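You operate a simulated robot arm through the tools that you are given. There is no shell and no other tool.

You are at the controls of a simulated robot arm. One attempt, no reset.

TASK
Put as many clips in the clip strip as the job sheet asks.
Fine: one clip sits there already and counts; fill the holes in a row; lid back on the clip box.

The check looks at the end state, three seconds after you hand in, the way a careful person would. Anything else that was tipped, shoved, dropped, spilled or broken makes it a failure. Lids that push on must go on centred and level and be pressed home; caps that screw on are set level and turned clockwise until they are tight. Flat cloth is picked up by pressing the open fingertips on it (5 to 10 N) and closing them slowly along it; thin cloth reads only 2 to 8 mm in the jaws.

THE ROBOT
A 7-joint arm with a two-finger parallel gripper, fixed in place. Base frame: the origin is on the floor under the middle of its stand, x ahead of it, y to its left, z up; the work surface is at about z = 0.85. Units: m, degrees, N and s.
With the tool pointing down near the work surface it reaches from about 0.34 to 0.74 m from the base axis. Its first joint turns from -143.0 to 143.0 degrees. Payload 3 kg.
Tool frame: the origin (TCP) lies between the finger pads and is the grasp point; the fingertips stand 0.03 m ahead of it; z points along the fingers, y is the line along which they close. The gripper opens to 0.11 m. The fingers are 0.02 m wide and 0.01 m thick; the gripper's body (0.048 by 0.112 m) begins 0.055 m behind the TCP.
Orientation is that of the tool frame in the base frame, as [roll, pitch, yaw] about the fixed x, y, z axes, in that order (R = Rz(yaw) Ry(pitch) Rx(roll)). With the fingers straight down and closing along the base's y, the tool's x points along the base's -x, its y along +y and its z along -z.

THE INTERFACE
- The arm moves only by the tool send_rows. Its argument "moves" is a list of rows, each a list of 7 numbers: the shift along the tool's x, y, z in cm, then the turn, a rotation vector about the tool's x, y, z in degrees, then the finger opening in cm, from 0 to 11. In form: [[tx, ty, tz, ax, ay, az, fingers], ...]. A call has 1 to 20 rows; each row shifts and turns the commanded pose from where the row before left it, along the tool's axes as they then stand. Rows are played at 5 a second. More than 0.05 m and 8.6 degrees between two rows, or a gripper value outside its range, and nothing of the call is played. A pose out of reach is approached as far as the arm can. The call stops where the force on the tool passes 40 N (or 10 N more than at its start, if that is more) or the arm is blocked; 0.2 s more then pass. Each finger travels about 0.108 m/s and halts on what it meets, pressing with about 41 N; the grip force reading is that of the motor and also rises with nothing between the fingers. The clock runs only during rows and for 0.2 s after the last one: add rows that do not move to give the fingers time. It gives the time, the measured TCP pose, the force on the tool (base axes), the opening and the grip force at its end, in the units of the frame above (readings bear some noise), with the torque about the TCP (base axes, N m) and any sound that the robot's microphone picked up, and new pictures: "views" is both (left out), scene, wrist or none.
- Cameras (640 x 400 px; columns grow to the right, rows downward): "scene" is fixed at [0.0499, 0.5015, 1.4095]; the picture's right is [-0.49, -0.87, 0.00], its down [-0.33, 0.19, -0.93] and it looks along [0.81, -0.46, -0.37] (base axes); focal length 364 px, centre (320, 200). "wrist" rides on the gripper at [0.072, 0.017, -0.103] in the tool frame; the picture's right is [-0.23, 0.97, 0.00], its down [-0.76, -0.18, -0.62] and it looks along [-0.61, -0.14, 0.78] (tool axes); focal length 222 px, centre (320, 200). There is no depth. A picture from a camera that has moved, and an enlarged one, comes with that camera's place and axes in the base frame and with its lens.
- raise_lower(by): slides the trunk up (or, below 0, down) by that many m; the arm rides with it, the base frame stays. It gives what a move gives, with no picture.
- inspect(camera, box): a new picture of the part [left, top, right, bottom] of that camera's present view, enlarged. No time passes.
- close_job(): hands the job in; it is judged then, once.

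Nothing tells you positions but the pictures and the camera data. Unless the task says otherwise, let go and move clear before handing in.

The tools are called after "Call:" by a JSON object that holds its "method" and its "body". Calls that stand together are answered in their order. send_rows: Moves the arm, as the interface text tells. Its arguments: {"type":"object","properties":{"moves":{"type":"array","items":{"type":"array","items":{"type":"number"}}},"views":{"type":"string","enum":["both","scene","wrist","none"]}},"required":["moves"]} The other tools are called the same way: raise_lower (by) moves the trunk up or down; inspect (camera, box) takes an enlarged picture of a part of a camera's view; close_job () hands the job in.

At the start:

```text
t: 0.0
tool_pos: [0.7372, -0.1875, 1.169]
orientation: [179.9, 0.0, 179.9]
wrist_force: [0.4, 0.0, -0.7]
torque: [-0.01, 0.01, 0.02]
grip_width: 0.1104
finger_force: 0.1
trunk travel left (down, up): [-0.825, 0.065]
```

scene: 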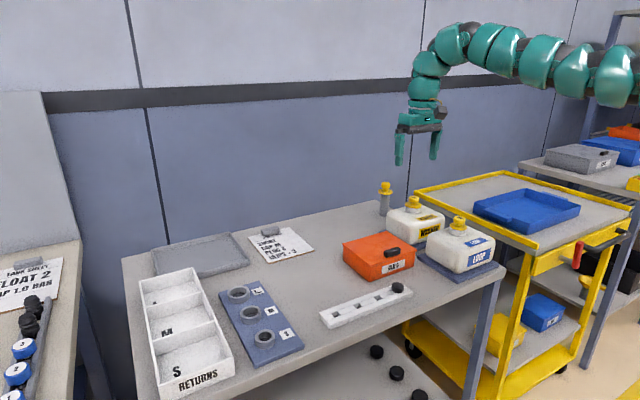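
wrist: 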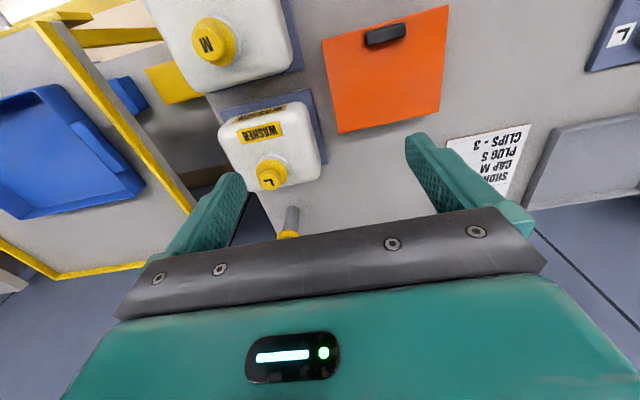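

I see the table with the job sheet (CLIPS - 3), an orange clip box with a lid, and a white clip strip with one dark clip. I'll look closer before moving.

Call:
{"method": "inspect", "body": {"camera": "scene", "box": [300, 220, 460, 320]}}

Call:
{"method": "inspect", "body": {"camera": "scene", "box": [230, 215, 330, 277]}}

Call:
{"method": "inspect", "body": {"camera": "wrist", "box": [300, 0, 540, 200]}}

Call:
{"method": "inspect", "body": {"camera": "scene", "box": [110, 220, 430, 400]}}

```text
4.00 times, centred on (380, 270) of scene
camera zoom: at [0.0499, 0.5015, 1.4095], right [-0.49, -0.87, 0.0], down [-0.33, 0.19, -0.93], along [0.81, -0.46, -0.37], focal length 1455 px, centre (80, -80)
```

zoom: 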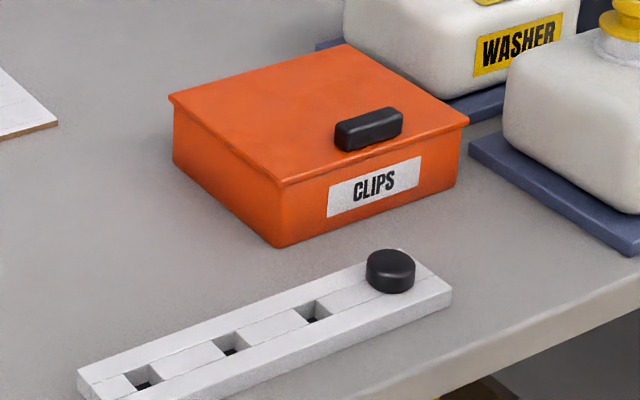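

```text
6.40 times, centred on (280, 246) of scene
camera zoom: at [0.0499, 0.5015, 1.4095], right [-0.49, -0.87, 0.0], down [-0.33, 0.19, -0.93], along [0.81, -0.46, -0.37], focal length 2327 px, centre (576, -94)
```

zoom: 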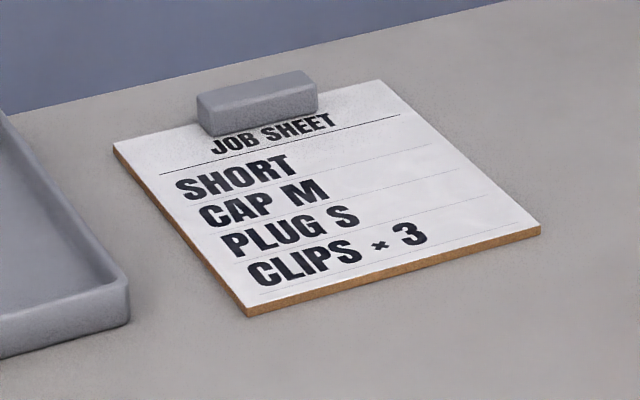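

```text
2.00 times, centred on (420, 100) of wrist
camera zoom: at [0.6658, -0.1693, 1.2729], right [0.23, 0.97, 0.0], down [0.76, -0.18, 0.62], along [0.61, -0.14, -0.78], focal length 444 px, centre (120, 400)
```

zoom: 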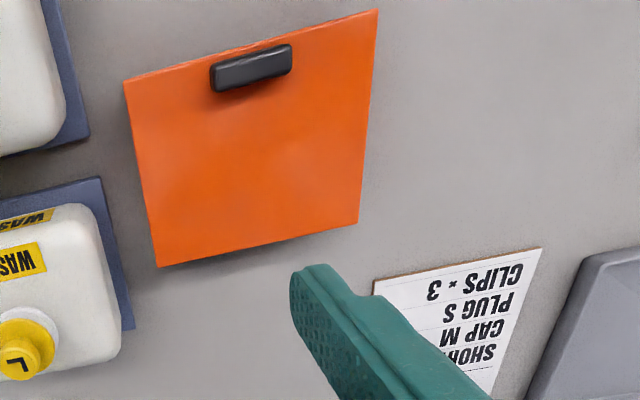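

```text
2.00 times, centred on (270, 310) of scene
camera zoom: at [0.0499, 0.5015, 1.4095], right [-0.49, -0.87, 0.0], down [-0.33, 0.19, -0.93], along [0.81, -0.46, -0.37], focal length 727 px, centre (420, -20)
```

zoom: 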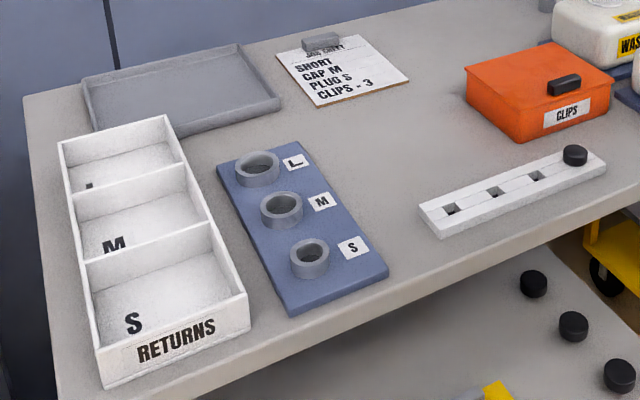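

The sheet asks for 3 clips, so I need two more, in the holes next to the clip already there. The strip runs along y at x≈0.602, with holes at y≈0.029, 0.088 and 0.148. The box handle is near (0.697, -0.087). I'll move above the handle and turn the fingers to close along x.

Call:
{"method": "send_rows", "body": {"moves": [[1.34, 3.34, 2.3, 0, 0, 0, 8], [1.34, 3.34, 2.3, 0, 0, 0, 6], [1.34, 3.34, 2.3, 0, 0, 0, 5], [0, 0, 0, 0, 0, 8.2, 5], [0, 0, 0, 0, 0, 8.2, 5], [0, 0, 0, 0, 0, 8.2, 5], [0, 0, 0, 0, 0, 8.2, 5], [0, 0, 0, 0, 0, 8.2, 5], [0, 0, 0, 0, 0, 8.2, 5], [0, 0, 0, 0, 0, 8.2, 5], [0, 0, 0, 0, 0, 8.2, 5], [0, 0, 0, 0, 0, 8.2, 5], [0, 0, 0, 0, 0, 8.2, 5], [0, 0, 0, 0, 0, 8.0, 5], [0, 0, 0, 0, 0, 0, 5]]}}

```text
t: 3.2
tool_pos: [0.7012, -0.0847, 1.0986]
orientation: [180.0, 0.0, 89.9]
wrist_force: [0.2, 1.3, -0.3]
torque: [-0.01, 0.01, -0.01]
grip_width: 0.0501
finger_force: 0.1
out of reach, approached as far as the arm can: row 3
trunk travel left (down, up): [-0.825, 0.065]
camera wrist: at [0.7195, -0.0124, 1.2028], right [0.97, -0.23, 0.0], down [-0.18, -0.76, 0.62], along [-0.14, -0.61, -0.78], focal length 222 px, centre (320, 200)
```

scene: 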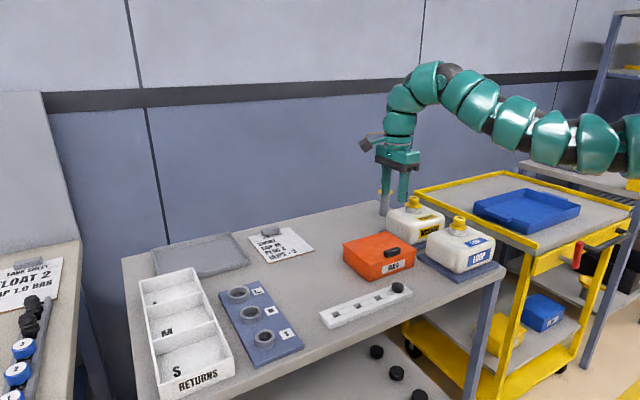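
wrist: 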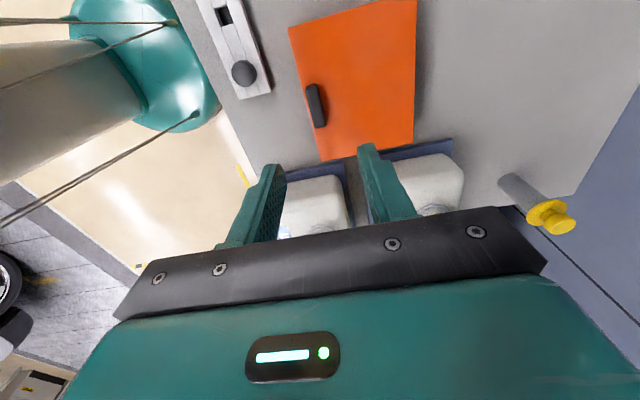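

The arm is above the box with the fingers closing along x. I'll zoom in on the box and handle to fix their position.

Call:
{"method": "inspect", "body": {"camera": "wrist", "box": [180, 0, 440, 165]}}

Call:
{"method": "inspect", "body": {"camera": "scene", "box": [330, 130, 450, 290]}}

```text
2.42 times, centred on (310, 82) of wrist
camera zoom: at [0.7195, -0.0124, 1.2028], right [0.97, -0.23, 0.0], down [-0.18, -0.76, 0.62], along [-0.14, -0.61, -0.78], focal length 538 px, centre (344, 485)
```

zoom: 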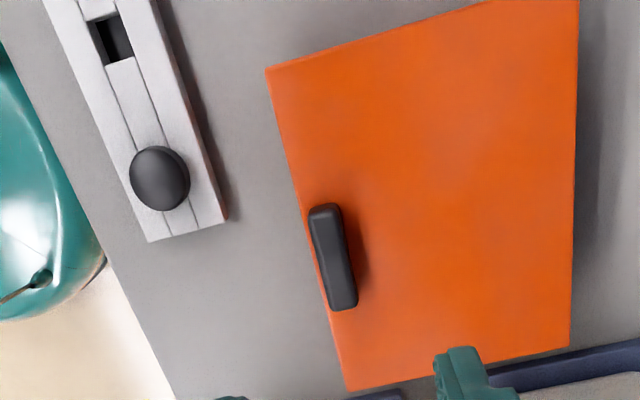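

```text
2.50 times, centred on (390, 210) of scene
camera zoom: at [0.0499, 0.5015, 1.4095], right [-0.49, -0.87, 0.0], down [-0.33, 0.19, -0.93], along [0.81, -0.46, -0.37], focal length 909 px, centre (145, 175)
```

zoom: 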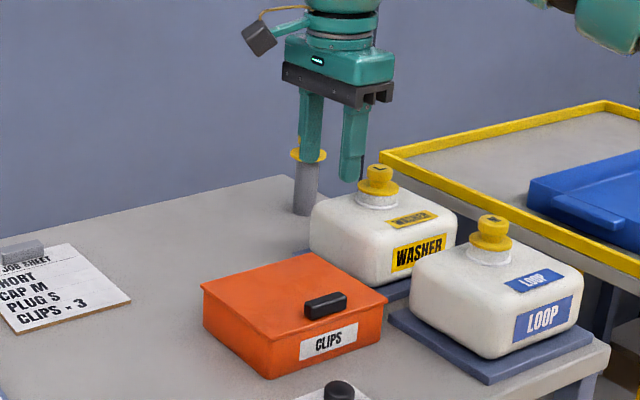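

The handle bar is at about (0.697, -0.089), runs along y and is about 4.8 cm long, with its top near z≈0.92. I'll go part of the way down and check.

Call:
{"method": "send_rows", "body": {"moves": [[-0.2, -0.2, 3.5, 0, 0, 0, 5], [-0.2, -0.2, 3.5, 0, 0, 0, 5], [0, 0, 3.0, 0, 0, 0, 5], [0, 0, 0, 0, 0, 0, 5]]}}

```text
t: 4.2
tool_pos: [0.6959, -0.0872, 1.0001]
orientation: [-180.0, 0.0, 89.9]
wrist_force: [-0.6, -0.4, -1.1]
torque: [0.06, 0.0, 0.0]
grip_width: 0.0501
finger_force: 0.1
trunk travel left (down, up): [-0.825, 0.065]
camera wrist: at [0.7144, -0.0147, 1.1045], right [0.97, -0.23, 0.0], down [-0.18, -0.76, 0.62], along [-0.14, -0.61, -0.78], focal length 222 px, centre (320, 200)
```

scene: 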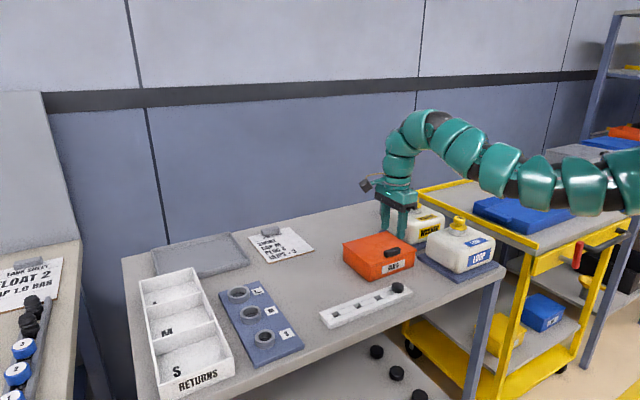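
wrist: 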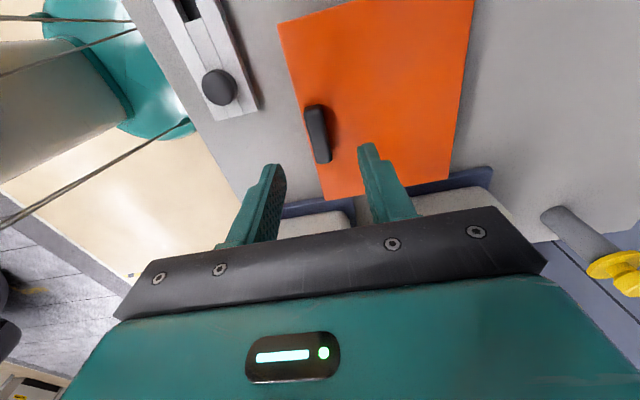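

The fingers are centred over the handle. I'll lower slowly until the tips are just above the lid.

Call:
{"method": "send_rows", "body": {"moves": [[-0.1, 0, 2.0, 0, 0, 0, 5], [0, 0, 2.0, 0, 0, 0, 5], [0, 0, 1.0, 0, 0, 0, 5], [0, 0, 0.7, 0, 0, 0, 5], [0, 0, 0, 0, 0, 0, 5]]}}

Call:
{"method": "inspect", "body": {"camera": "scene", "box": [330, 170, 450, 290]}}

```text
t: 5.4
tool_pos: [0.6964, -0.0895, 0.9413]
orientation: [-180.0, 0.0, 90.0]
wrist_force: [0.2, -0.7, -0.1]
torque: [0.02, -0.02, 0.03]
grip_width: 0.0501
finger_force: 0.0
trunk travel left (down, up): [-0.825, 0.065]
camera wrist: at [0.7143, -0.0165, 1.0459], right [0.97, -0.23, 0.0], down [-0.18, -0.76, 0.62], along [-0.14, -0.61, -0.78], focal length 222 px, centre (320, 200)
```

scene: 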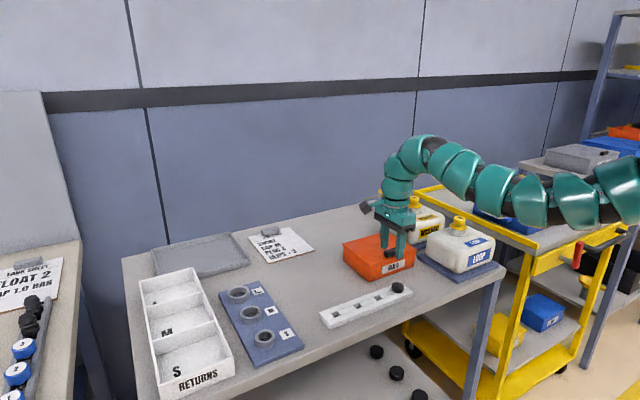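
wrist: 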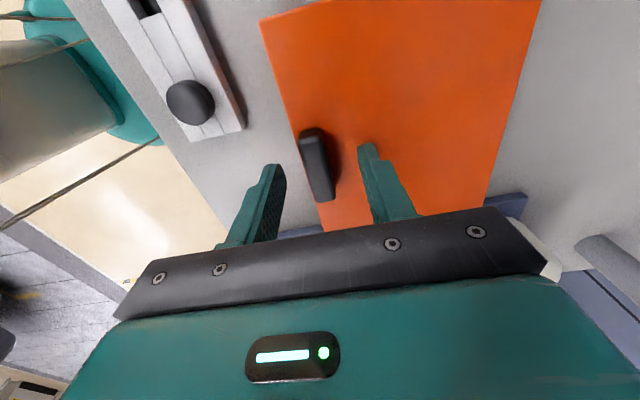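

```text
3.33 times, centred on (390, 230) of scene
camera zoom: at [0.0499, 0.5015, 1.4095], right [-0.49, -0.87, 0.0], down [-0.33, 0.19, -0.93], along [0.81, -0.46, -0.37], focal length 1212 px, centre (87, 100)
```

zoom: 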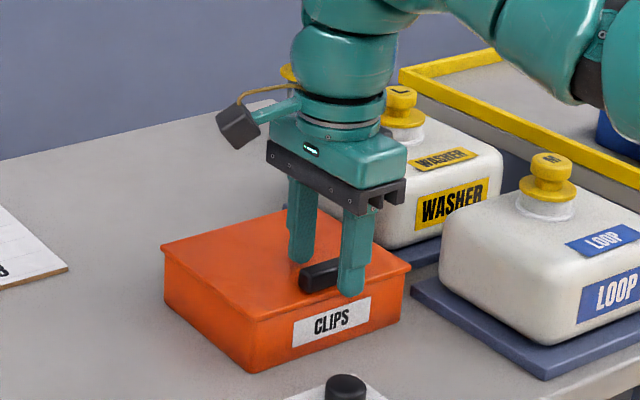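

The handle sits between the fingers. I'll go down 4 mm more and close on it.

Call:
{"method": "send_rows", "body": {"moves": [[0.1, 0, 0.4, 0, 0, 0, 5], [0, 0, 0, 0, 0, 0, 3], [0, 0, 0, 0, 0, 0, 2], [0, 0, 0, 0, 0, 0, 1], [0, 0, 0, 0, 0, 0, 0.5], [0, 0, 0, 0, 0, 0, 0.5]]}}

Call:
{"method": "inspect", "body": {"camera": "scene", "box": [330, 200, 450, 290]}}

```text
t: 6.8
tool_pos: [0.6966, -0.0879, 0.9374]
orientation: [-180.0, 0.0, 89.9]
wrist_force: [1.3, 1.0, 0.0]
torque: [0.01, 0.03, 0.02]
grip_width: 0.0149
finger_force: 41.5
trunk travel left (down, up): [-0.825, 0.065]
camera wrist: at [0.7146, -0.0161, 1.0416], right [0.97, -0.23, 0.0], down [-0.18, -0.76, 0.62], along [-0.14, -0.61, -0.78], focal length 222 px, centre (320, 200)
```

scene: 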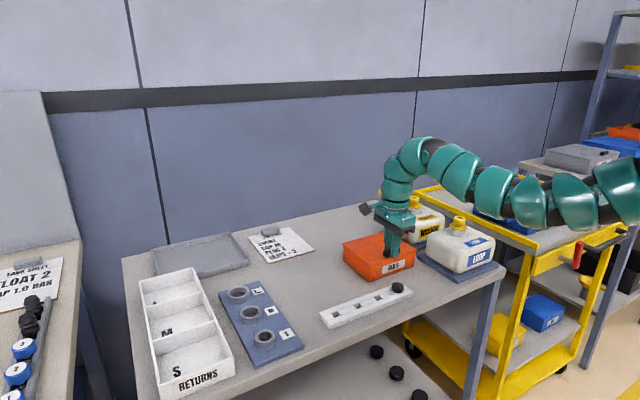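
wrist: 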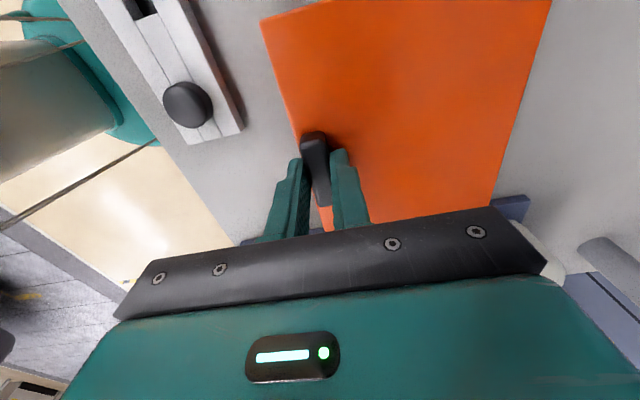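

```text
4.44 times, centred on (390, 245) of scene
camera zoom: at [0.0499, 0.5015, 1.4095], right [-0.49, -0.87, 0.0], down [-0.33, 0.19, -0.93], along [0.81, -0.46, -0.37], focal length 1616 px, centre (9, 0)
```

zoom: 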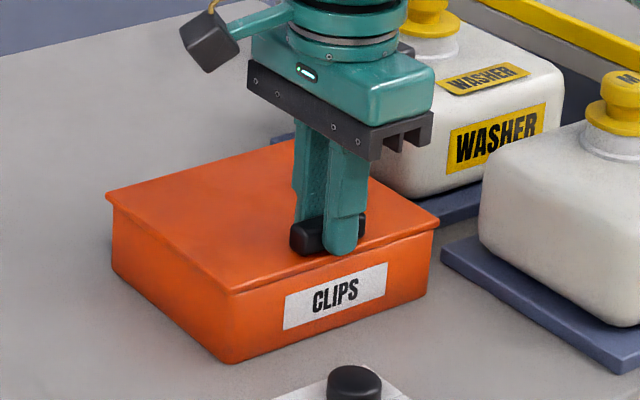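

The fingers hold the handle (15 mm wide). I'll lift 6 mm gently to learn whether the lid lifts off or is hinged.

Call:
{"method": "send_rows", "body": {"moves": [[0, 0, -0.2, 0, 0, 0, 0.5], [0, 0, -0.2, 0, 0, 0, 0.5], [0, 0, -0.2, 0, 0, 0, 0.5], [0, 0, 0, 0, 0, 0, 0.5]]}}

Call:
{"method": "inspect", "body": {"camera": "scene", "box": [330, 200, 450, 290]}}

```text
t: 7.8
tool_pos: [0.6983, -0.089, 0.9426]
orientation: [-180.0, 0.0, 90.0]
wrist_force: [1.6, 0.5, -0.9]
torque: [0.03, 0.06, -0.01]
grip_width: 0.0153
finger_force: 40.8
trunk travel left (down, up): [-0.825, 0.065]
camera wrist: at [0.7155, -0.0168, 1.048], right [0.97, -0.23, 0.0], down [-0.18, -0.76, 0.62], along [-0.14, -0.61, -0.78], focal length 222 px, centre (320, 200)
```

scene: 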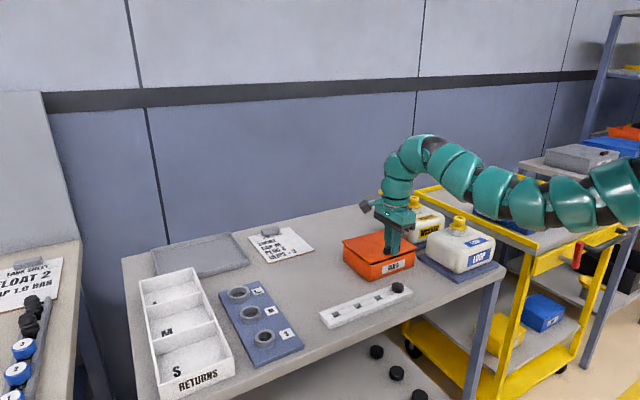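
wrist: 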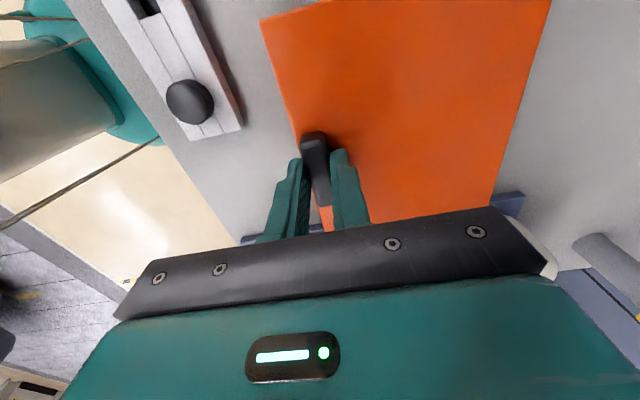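

```text
4.44 times, centred on (390, 245) of scene
camera zoom: at [0.0499, 0.5015, 1.4095], right [-0.49, -0.87, 0.0], down [-0.33, 0.19, -0.93], along [0.81, -0.46, -0.37], focal length 1616 px, centre (9, 0)
```

zoom: 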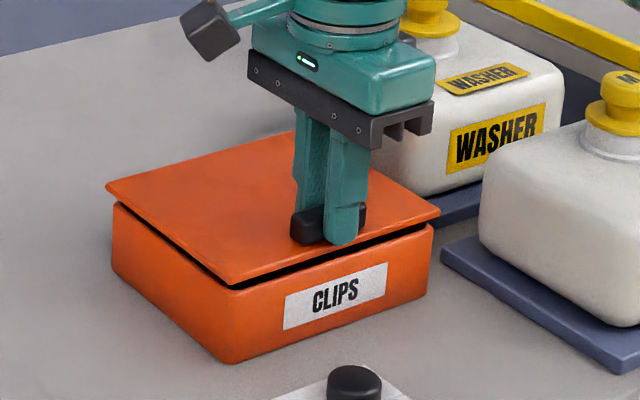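

A gap has opened along the near edge. I'll zoom in to see whether the far edge lifted as well.

Call:
{"method": "inspect", "body": {"camera": "scene", "box": [342, 228, 382, 258]}}

Call:
{"method": "inspect", "body": {"camera": "scene", "box": [375, 235, 425, 275]}}

```text
13.33 times, centred on (362, 243) of scene
camera zoom: at [0.0499, 0.5015, 1.4095], right [-0.49, -0.87, 0.0], down [-0.33, 0.19, -0.93], along [0.81, -0.46, -0.37], focal length 4849 px, centre (-240, -373)
```

zoom: 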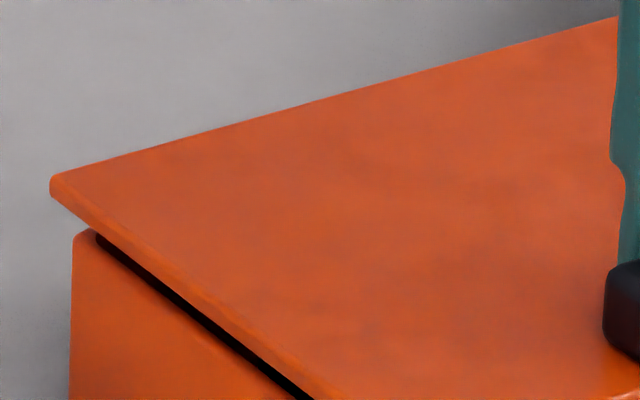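

```text
10.00 times, centred on (400, 255) of scene
camera zoom: at [0.0499, 0.5015, 1.4095], right [-0.49, -0.87, 0.0], down [-0.33, 0.19, -0.93], along [0.81, -0.46, -0.37], focal length 3636 px, centre (-480, -350)
```

zoom: 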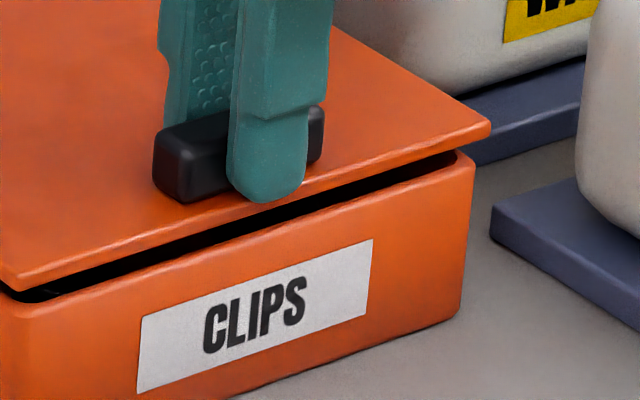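

It isn't clear yet. I'll lift another 1 cm slowly and check the tilt and the forces.

Call:
{"method": "send_rows", "body": {"moves": [[0, 0, -0.3, 0, 0, 0, 0.5], [0, 0, -0.3, 0, 0, 0, 0.5], [0, 0, -0.3, 0, 0, 0, 0.5], [0, 0, 0, 0, 0, 0, 0.5]], "views": "none"}}

Call:
{"method": "inspect", "body": {"camera": "scene", "box": [330, 200, 450, 290]}}

Call:
{"method": "inspect", "body": {"camera": "scene", "box": [342, 228, 382, 258]}}

```text
t: 8.8
tool_pos: [0.6978, -0.0885, 0.9531]
orientation: [-179.9, 0.0, 90.0]
wrist_force: [-0.4, -0.8, -1.4]
torque: [0.01, 0.06, 0.02]
grip_width: 0.015
finger_force: 40.6
trunk travel left (down, up): [-0.825, 0.065]
```

```text
4.44 times, centred on (390, 245) of scene
camera zoom: at [0.0499, 0.5015, 1.4095], right [-0.49, -0.87, 0.0], down [-0.33, 0.19, -0.93], along [0.81, -0.46, -0.37], focal length 1616 px, centre (9, 0)
```

zoom: 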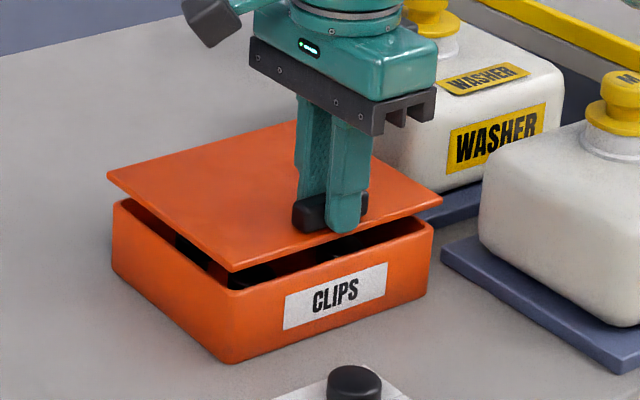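

```text
13.33 times, centred on (362, 243) of scene
camera zoom: at [0.0499, 0.5015, 1.4095], right [-0.49, -0.87, 0.0], down [-0.33, 0.19, -0.93], along [0.81, -0.46, -0.37], focal length 4849 px, centre (-240, -373)
```

zoom: 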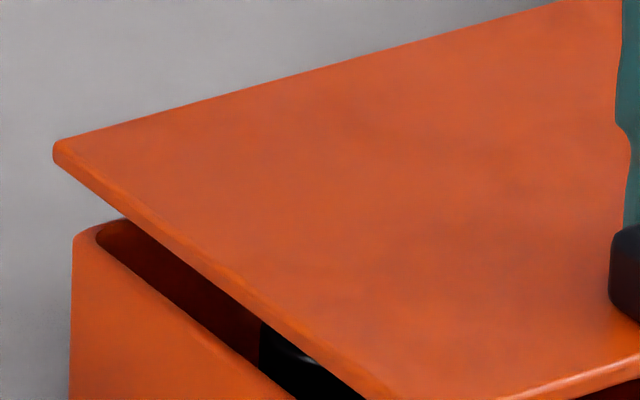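

The far corner rose about 15 mm, the same as the near one, so the lid simply lifts off and stays level. I'll lift higher and carry it along +y to the empty table area around y≈0.12.

Call:
{"method": "send_rows", "body": {"moves": [[0, 0, -1.5, 0, 0, 0, 0.5], [0, 0, -1.5, 0, 0, 0, 0.5], [0, 0, -1.5, 0, 0, 0, 0.5], [0, 0, 0, 0, 0, 0, 0.5]]}}

Call:
{"method": "inspect", "body": {"camera": "scene", "box": [330, 180, 450, 290]}}

```text
t: 9.8
tool_pos: [0.6972, -0.0884, 0.9963]
orientation: [-179.9, 0.1, 90.0]
wrist_force: [-0.1, -0.4, -1.3]
torque: [0.04, 0.02, -0.02]
grip_width: 0.0152
finger_force: 41.2
trunk travel left (down, up): [-0.825, 0.065]
camera wrist: at [0.715, -0.0173, 1.1008], right [0.97, -0.23, 0.0], down [-0.18, -0.76, 0.62], along [-0.14, -0.61, -0.78], focal length 222 px, centre (320, 200)
```

scene: 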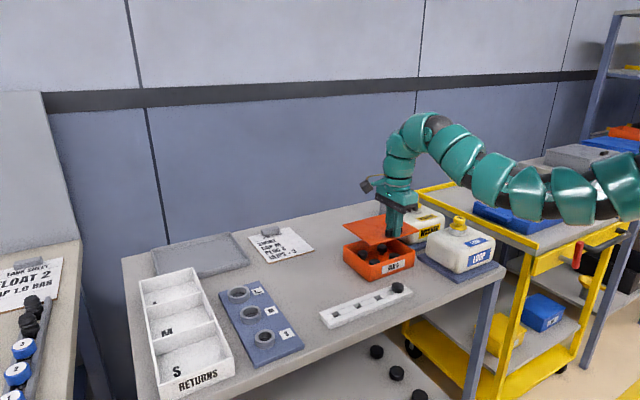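
wrist: 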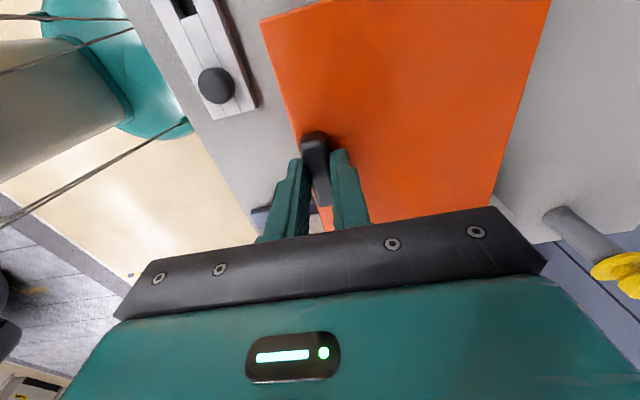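

```text
3.64 times, centred on (390, 235) of scene
camera zoom: at [0.0499, 0.5015, 1.4095], right [-0.49, -0.87, 0.0], down [-0.33, 0.19, -0.93], along [0.81, -0.46, -0.37], focal length 1322 px, centre (66, 73)
```

zoom: 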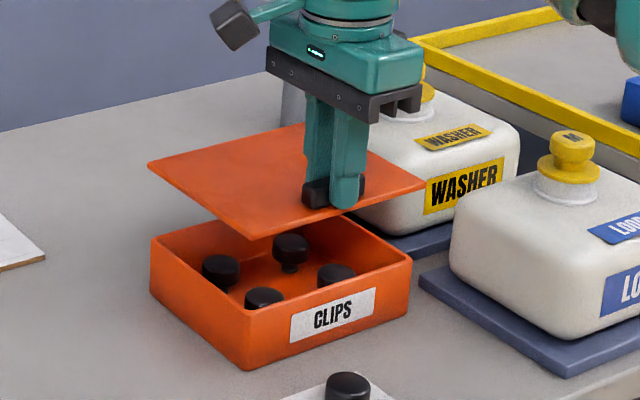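

The lid is flat, and four clips are visible standing in the box. I'll carry the lid to y≈0.12.

Call:
{"method": "send_rows", "body": {"moves": [[1.5, 0, 0, 0, 0, 0, 0.5], [3.0, 0, 0, 0, 0, 0, 0.5], [3.5, 0, 0, 0, 0, 0, 0.5], [3.5, 0, 0, 0, 0, 0, 0.5], [3.5, 0, 0, 0, 0, 0, 0.5], [3.0, 0, 0, 0, 0, 0, 0.5], [2.0, 0, 0, 0, 0, 0, 0.5], [1.0, 0, 0, 0, 0, 0, 0.5], [0, 0, 0, 0, 0, 0, 0.5]]}}

Call:
{"method": "inspect", "body": {"camera": "scene", "box": [210, 180, 450, 330]}}

```text
t: 11.8
tool_pos: [0.6952, 0.1224, 0.9973]
orientation: [-180.0, -0.1, 90.0]
wrist_force: [-0.4, 0.6, -1.6]
torque: [-0.03, 0.05, 0.02]
grip_width: 0.0149
finger_force: 41.0
trunk travel left (down, up): [-0.825, 0.065]
camera wrist: at [0.7135, 0.1938, 1.1017], right [0.97, -0.23, 0.0], down [-0.18, -0.76, 0.62], along [-0.14, -0.61, -0.78], focal length 222 px, centre (320, 200)
```

scene: 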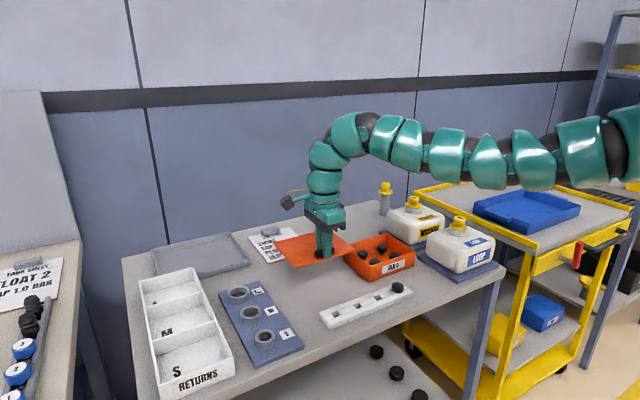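
wrist: 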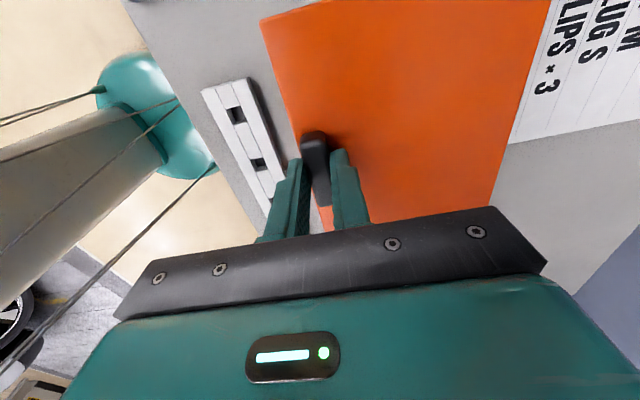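

```text
2.67 times, centred on (330, 255) of scene
camera zoom: at [0.0499, 0.5015, 1.4095], right [-0.49, -0.87, 0.0], down [-0.33, 0.19, -0.93], along [0.81, -0.46, -0.37], focal length 970 px, centre (293, 53)
```

zoom: 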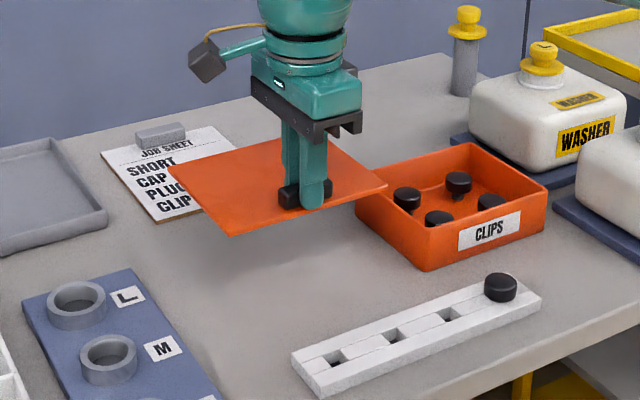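

The landing area is clear: the box is at y<-0.01, the plug board at y>0.25 and the sheet at x>0.89. I'll lower most of the way.

Call:
{"method": "send_rows", "body": {"moves": [[0, 0, 2.5, 0, 0, 0, 0.5], [0, 0, 2.5, 0, 0, 0, 0.5], [0, 0, 2.5, 0, 0, 0, 0.5], [0, 0, 1.5, 0, 0, 0, 0.5], [0, 0, 0.7, 0, 0, 0, 0.5], [0, 0, 0, 0, 0, 0, 0.5]]}}

Call:
{"method": "inspect", "body": {"camera": "scene", "box": [250, 210, 390, 300]}}

```text
t: 13.2
tool_pos: [0.6927, 0.1178, 0.9035]
orientation: [180.0, 0.1, 89.9]
wrist_force: [1.1, 0.6, -2.0]
torque: [-0.03, 0.08, 0.02]
grip_width: 0.0148
finger_force: 41.4
out of reach, approached as far as the arm can: row 4
trunk travel left (down, up): [-0.825, 0.065]
camera wrist: at [0.7097, 0.1899, 1.0071], right [0.97, -0.23, 0.0], down [-0.18, -0.76, 0.62], along [-0.14, -0.61, -0.78], focal length 222 px, centre (320, 200)
```

scene: 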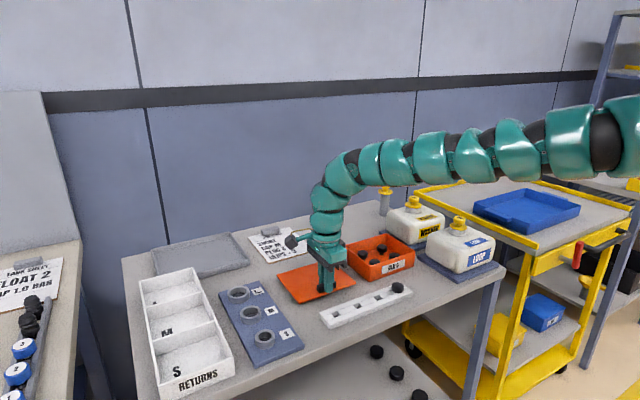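
wrist: 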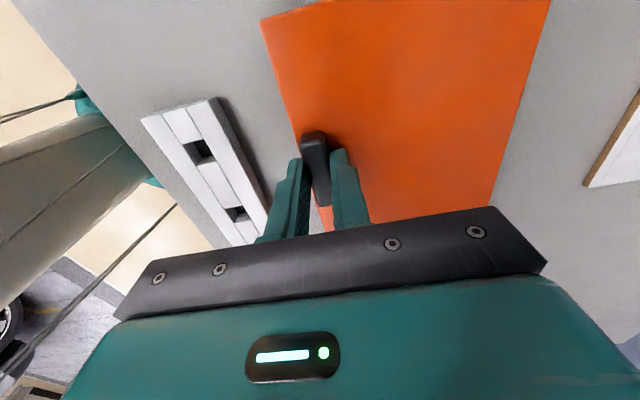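

```text
4.44 times, centred on (320, 255) of scene
camera zoom: at [0.0499, 0.5015, 1.4095], right [-0.49, -0.87, 0.0], down [-0.33, 0.19, -0.93], along [0.81, -0.46, -0.37], focal length 1616 px, centre (320, -44)
```

zoom: 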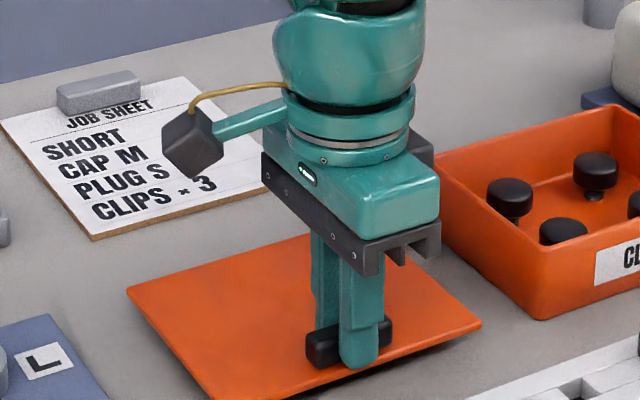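

The lid is about 1.5 cm above the table and level. I'll lower in small steps until it touches.

Call:
{"method": "send_rows", "body": {"moves": [[0, 0, 0.4, 0, 0, 0, 0.5], [0, 0, 0.4, 0, 0, 0, 0.5], [0, 0, 0.2, 0, 0, 0, 0.5], [0, 0, 0, 0, 0, 0, 0.5]]}}

Call:
{"method": "inspect", "body": {"camera": "scene", "box": [260, 240, 380, 310]}}

```text
t: 14.2
tool_pos: [0.6895, 0.1169, 0.8971]
orientation: [-179.9, 0.0, 90.0]
wrist_force: [-0.3, 0.4, -1.2]
torque: [-0.02, 0.07, -0.02]
grip_width: 0.0152
finger_force: 41.1
out of reach, approached as far as the arm can: row 2
trunk travel left (down, up): [-0.825, 0.065]
camera wrist: at [0.7075, 0.1895, 1.0012], right [0.97, -0.23, 0.0], down [-0.18, -0.76, 0.62], along [-0.14, -0.61, -0.78], focal length 222 px, centre (320, 200)
```

scene: 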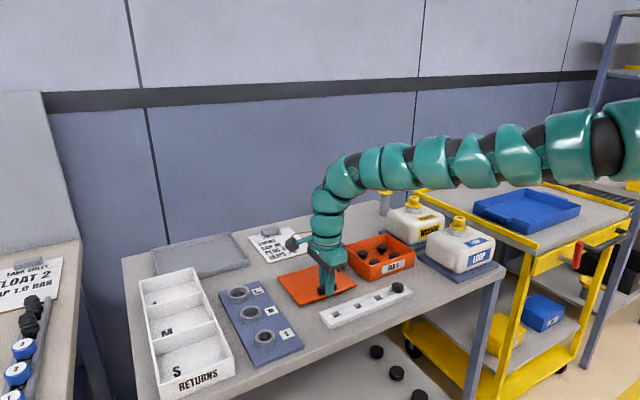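
wrist: 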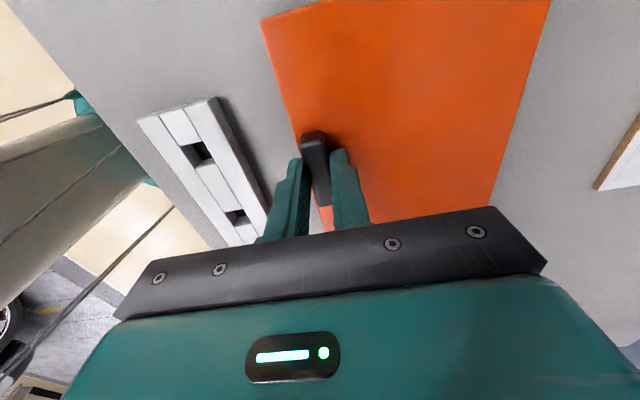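

```text
5.33 times, centred on (320, 275) of scene
camera zoom: at [0.0499, 0.5015, 1.4095], right [-0.49, -0.87, 0.0], down [-0.33, 0.19, -0.93], along [0.81, -0.46, -0.37], focal length 1940 px, centre (320, -200)
```

zoom: 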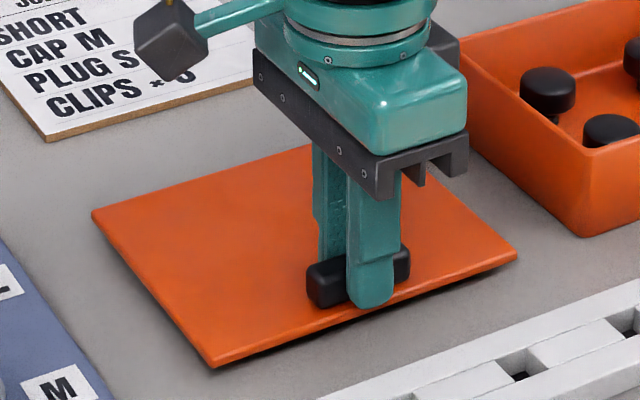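

The arm is clipping at its reach limit here, so I'll use the trunk for the last few millimetres and keep the lid level.

Call:
{"method": "raise_lower", "body": {"by": -0.005}}

Call:
{"method": "inspect", "body": {"camera": "scene", "box": [260, 240, 380, 310]}}

```text
t: 14.7
tool_pos: [0.6897, 0.1175, 0.8913]
orientation: [180.0, 0.0, 90.0]
wrist_force: [0.0, 0.1, -0.8]
torque: [0.03, 0.09, -0.05]
grip_width: 0.0148
finger_force: 41.2
trunk travel left (down, up): [-0.82, 0.07]
```

```text
5.33 times, centred on (320, 275) of scene
camera zoom: at [0.0499, 0.5015, 1.4095], right [-0.49, -0.87, 0.0], down [-0.33, 0.19, -0.93], along [0.81, -0.46, -0.37], focal length 1940 px, centre (320, -200)
```

zoom: 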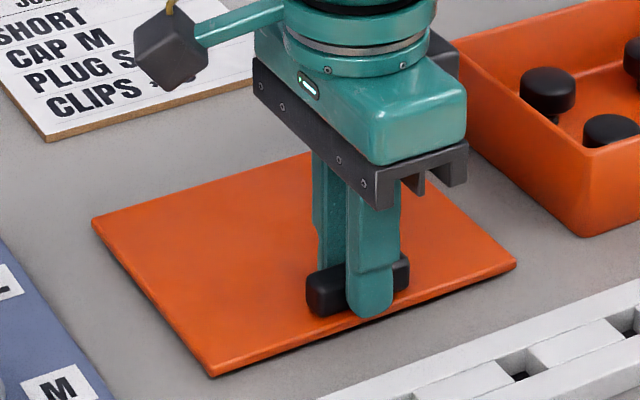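

The lid is nearly down. I'll lower it by a few more millimetres.

Call:
{"method": "raise_lower", "body": {"by": -0.003}}

Call:
{"method": "inspect", "body": {"camera": "scene", "box": [290, 265, 350, 310]}}

```text
t: 15.3
tool_pos: [0.6903, 0.1177, 0.8909]
orientation: [179.8, -0.1, 90.0]
wrist_force: [1.3, 1.0, 13.3]
torque: [-0.15, 0.03, 0.02]
grip_width: 0.015
finger_force: 41.1
trunk travel left (down, up): [-0.817, 0.073]
```

```text
8.89 times, centred on (320, 288) of scene
camera zoom: at [0.0499, 0.5015, 1.4095], right [-0.49, -0.87, 0.0], down [-0.33, 0.19, -0.93], along [0.81, -0.46, -0.37], focal length 3232 px, centre (320, -578)
```

zoom: 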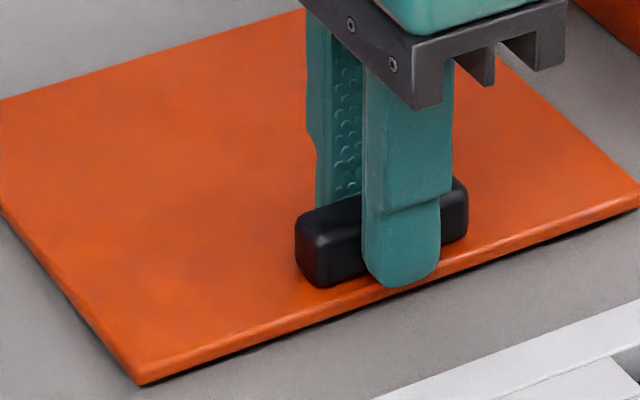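

The lid rests on the table (13 N contact at TCP z≈0.891). I'll relieve the pressure, release and go up.

Call:
{"method": "raise_lower", "body": {"by": 0.002}}

Call:
{"method": "send_rows", "body": {"moves": [[0, 0, 0, 0, 0, 0, 2], [0, 0, 0, 0, 0, 0, 4], [0, 0, 0, 0, 0, 0, 4], [0, 0, -1, 0, 0, 0, 4], [0, 0, -3, 0, 0, 0, 4], [0, 0, -4, 0, 0, 0, 4], [0, 0, -4, 0, 0, 0, 4], [0, 0, 0, 0, 0, 0, 4]]}}

Call:
{"method": "inspect", "body": {"camera": "scene", "box": [250, 200, 430, 310]}}

```text
t: 15.8
tool_pos: [0.6898, 0.1177, 0.8911]
orientation: [-179.9, -0.1, 90.0]
wrist_force: [1.6, 0.3, 7.8]
torque: [0.39, -0.12, -0.07]
grip_width: 0.0149
finger_force: 41.2
trunk travel left (down, up): [-0.819, 0.071]
```

```text
t: 17.6
tool_pos: [0.6892, 0.1159, 1.0104]
orientation: [-179.8, 0.1, 90.0]
wrist_force: [0.4, 0.6, -0.2]
torque: [0.0, 0.03, -0.03]
grip_width: 0.04
finger_force: 0.1
trunk travel left (down, up): [-0.819, 0.071]
camera wrist: at [0.7072, 0.1892, 1.1147], right [0.97, -0.23, 0.0], down [-0.18, -0.76, 0.62], along [-0.14, -0.61, -0.78], focal length 222 px, centre (320, 200)
```

scene: 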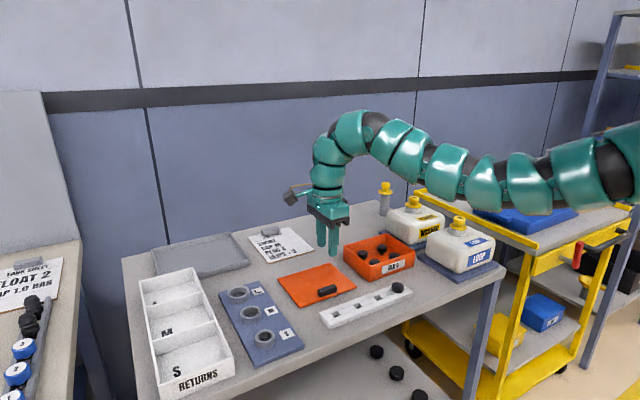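
wrist: 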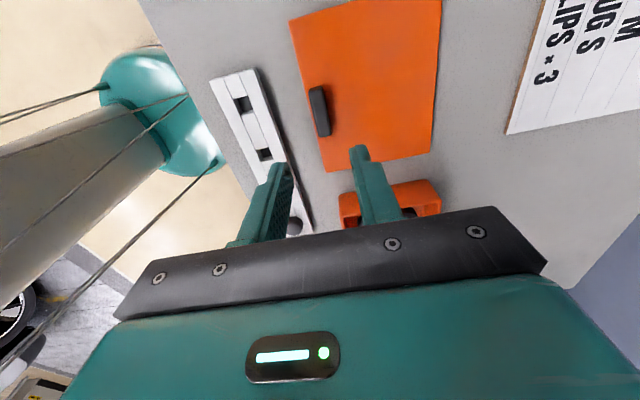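

```text
3.56 times, centred on (340, 255) of scene
camera zoom: at [0.0499, 0.5015, 1.4095], right [-0.49, -0.87, 0.0], down [-0.33, 0.19, -0.93], along [0.81, -0.46, -0.37], focal length 1293 px, centre (249, 4)
```

zoom: 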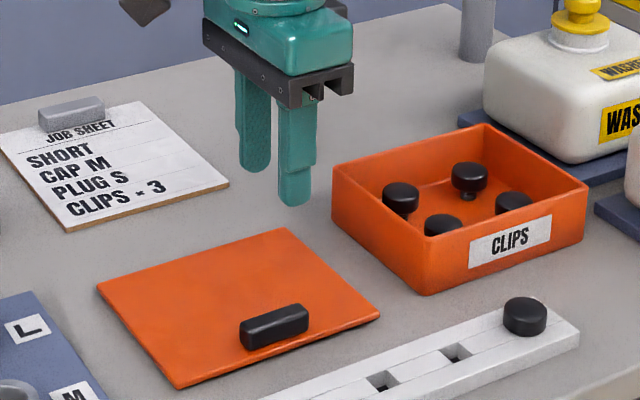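

The lid is parked flat. Now I'll look closely at the clips in the box, the clip on the strip, and the holes.

Call:
{"method": "inspect", "body": {"camera": "scene", "box": [340, 232, 420, 282]}}

Call:
{"method": "inspect", "body": {"camera": "scene", "box": [315, 275, 415, 335]}}

Call:
{"method": "inspect", "body": {"camera": "scene", "box": [360, 340, 430, 400]}}

Call:
{"method": "inspect", "body": {"camera": "wrist", "box": [200, 60, 330, 240]}}

```text
8.00 times, centred on (380, 257) of scene
camera zoom: at [0.0499, 0.5015, 1.4095], right [-0.49, -0.87, 0.0], down [-0.33, 0.19, -0.93], along [0.81, -0.46, -0.37], focal length 2909 px, centre (-160, -256)
```

zoom: 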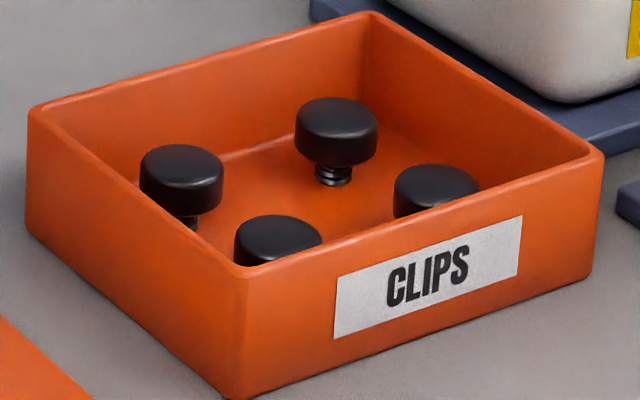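

```text
6.40 times, centred on (365, 305) of scene
camera zoom: at [0.0499, 0.5015, 1.4095], right [-0.49, -0.87, 0.0], down [-0.33, 0.19, -0.93], along [0.81, -0.46, -0.37], focal length 2327 px, centre (32, -472)
```

zoom: 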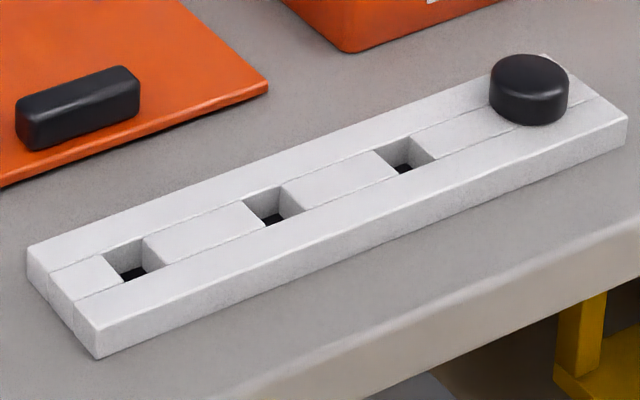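

```text
6.67 times, centred on (395, 370) of scene
camera zoom: at [0.0499, 0.5015, 1.4095], right [-0.49, -0.87, 0.0], down [-0.33, 0.19, -0.93], along [0.81, -0.46, -0.37], focal length 2424 px, centre (-180, -933)
```

zoom: 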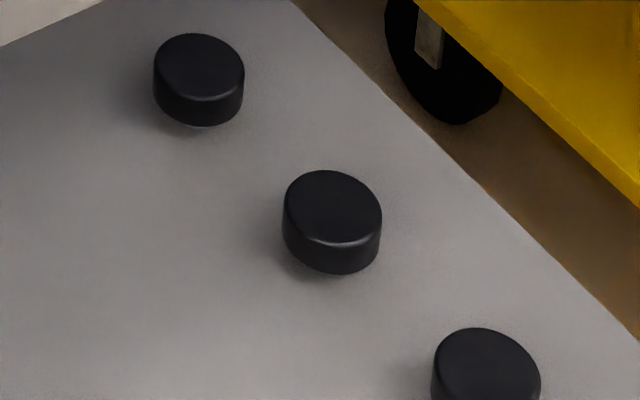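

```text
2.22 times, centred on (265, 150) of wrist
camera zoom: at [0.7072, 0.1892, 1.1147], right [0.97, -0.23, 0.0], down [-0.18, -0.76, 0.62], along [-0.14, -0.61, -0.78], focal length 494 px, centre (442, 311)
```

zoom: 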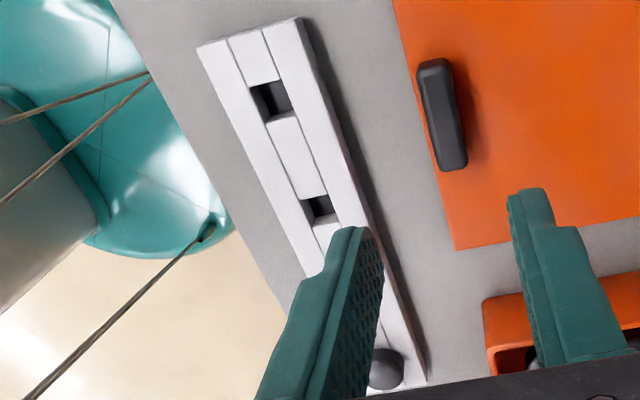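

The clips have 2.9 cm caps on ribbed stems and stand in a 2×2 pattern, with the nearer pair at about (0.714, -0.046) and (0.713, -0.115). I'll turn the fingers back to close along y and go above the first of these.

Call:
{"method": "send_rows", "body": {"moves": [[0, 0, -0.5, 0, 0, -8.2, 5], [0, 0, 0, 0, 0, -8.2, 5], [0, 0, 0, 0, 0, -8.2, 5], [0, 0, 0, 0, 0, -8.2, 5], [0, 0, 0, 0, 0, -8.2, 5], [0, 0, 0, 0, 0, -8.2, 5], [0, 0, 0, 0, 0, -8.2, 5], [0, 0, 0, 0, 0, -8.2, 5], [0, 0, 0, 0, 0, -8.2, 5], [0, 0, 0, 0, 0, -8.2, 5], [0, 0, 0, 0, 0, -8.0, 5], [0, -3.2, 0, 0, 0, 0, 5], [0, -3.2, 0, 0, 0, 0, 5], [0, -3.2, 0, 0, 0, 0, 5], [0, -3.2, 0, 0, 0, 0, 5], [0, -3.2, 0, 0, 0, 0, 5], [0, 0, 0, 0, 0, 0, 5]]}}

```text
t: 21.2
tool_pos: [0.6906, -0.0409, 1.0161]
orientation: [180.0, 0.0, 179.9]
wrist_force: [0.4, -0.9, 0.3]
torque: [0.03, 0.02, 0.03]
grip_width: 0.0501
finger_force: 0.1
trunk travel left (down, up): [-0.819, 0.071]
camera wrist: at [0.6191, -0.025, 1.1203], right [0.23, 0.97, 0.0], down [0.76, -0.18, 0.62], along [0.61, -0.14, -0.78], focal length 222 px, centre (320, 200)
```

scene: 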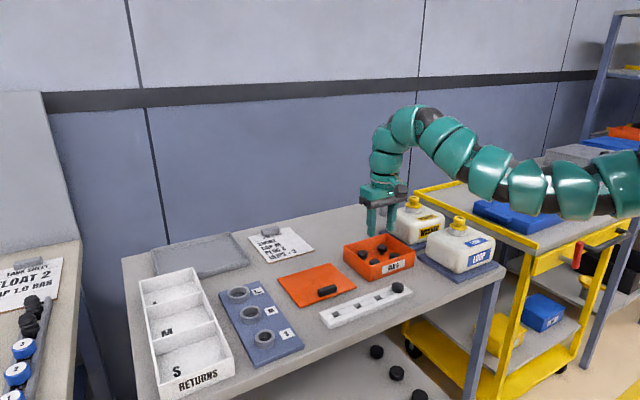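
wrist: 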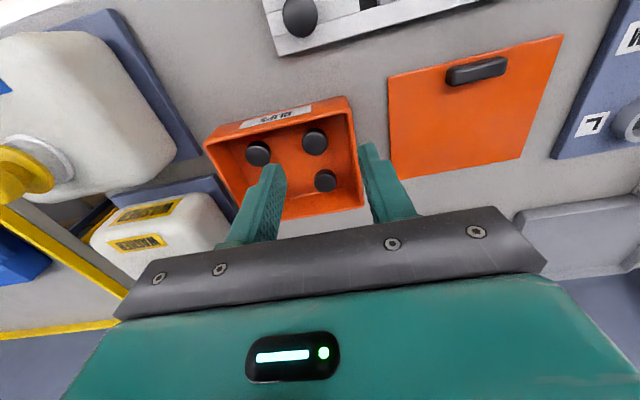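

I can see the clips in the open box. I'll zoom in to measure the clip positions.

Call:
{"method": "inspect", "body": {"camera": "wrist", "box": [200, 80, 380, 220]}}

Call:
{"method": "inspect", "body": {"camera": "wrist", "box": [260, 0, 580, 200]}}

```text
2.86 times, centred on (290, 150) of wrist
camera zoom: at [0.6191, -0.025, 1.1203], right [0.23, 0.97, 0.0], down [0.76, -0.18, 0.62], along [0.61, -0.14, -0.78], focal length 635 px, centre (406, 343)
```

zoom: 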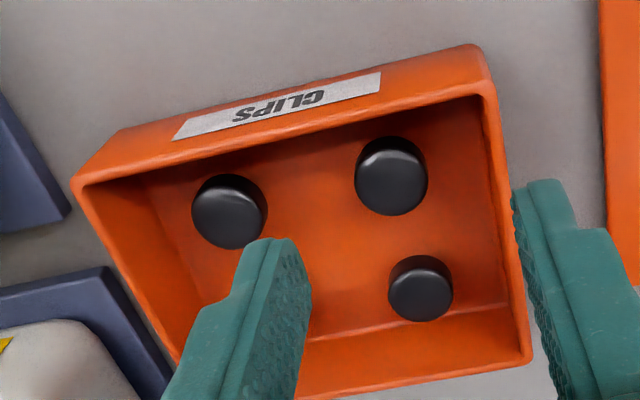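

```text
2.00 times, centred on (420, 100) of wrist
camera zoom: at [0.6191, -0.025, 1.1203], right [0.23, 0.97, 0.0], down [0.76, -0.18, 0.62], along [0.61, -0.14, -0.78], focal length 444 px, centre (120, 400)
```

zoom: 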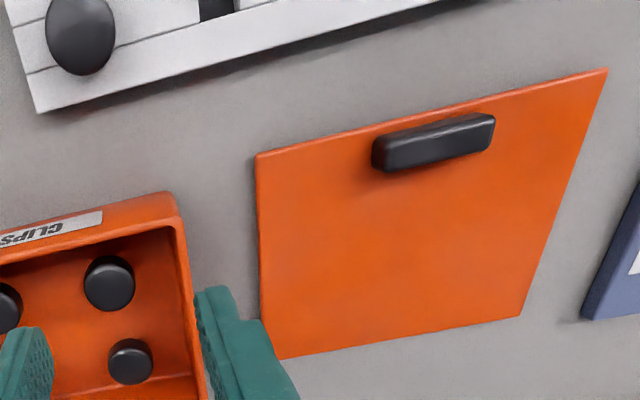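

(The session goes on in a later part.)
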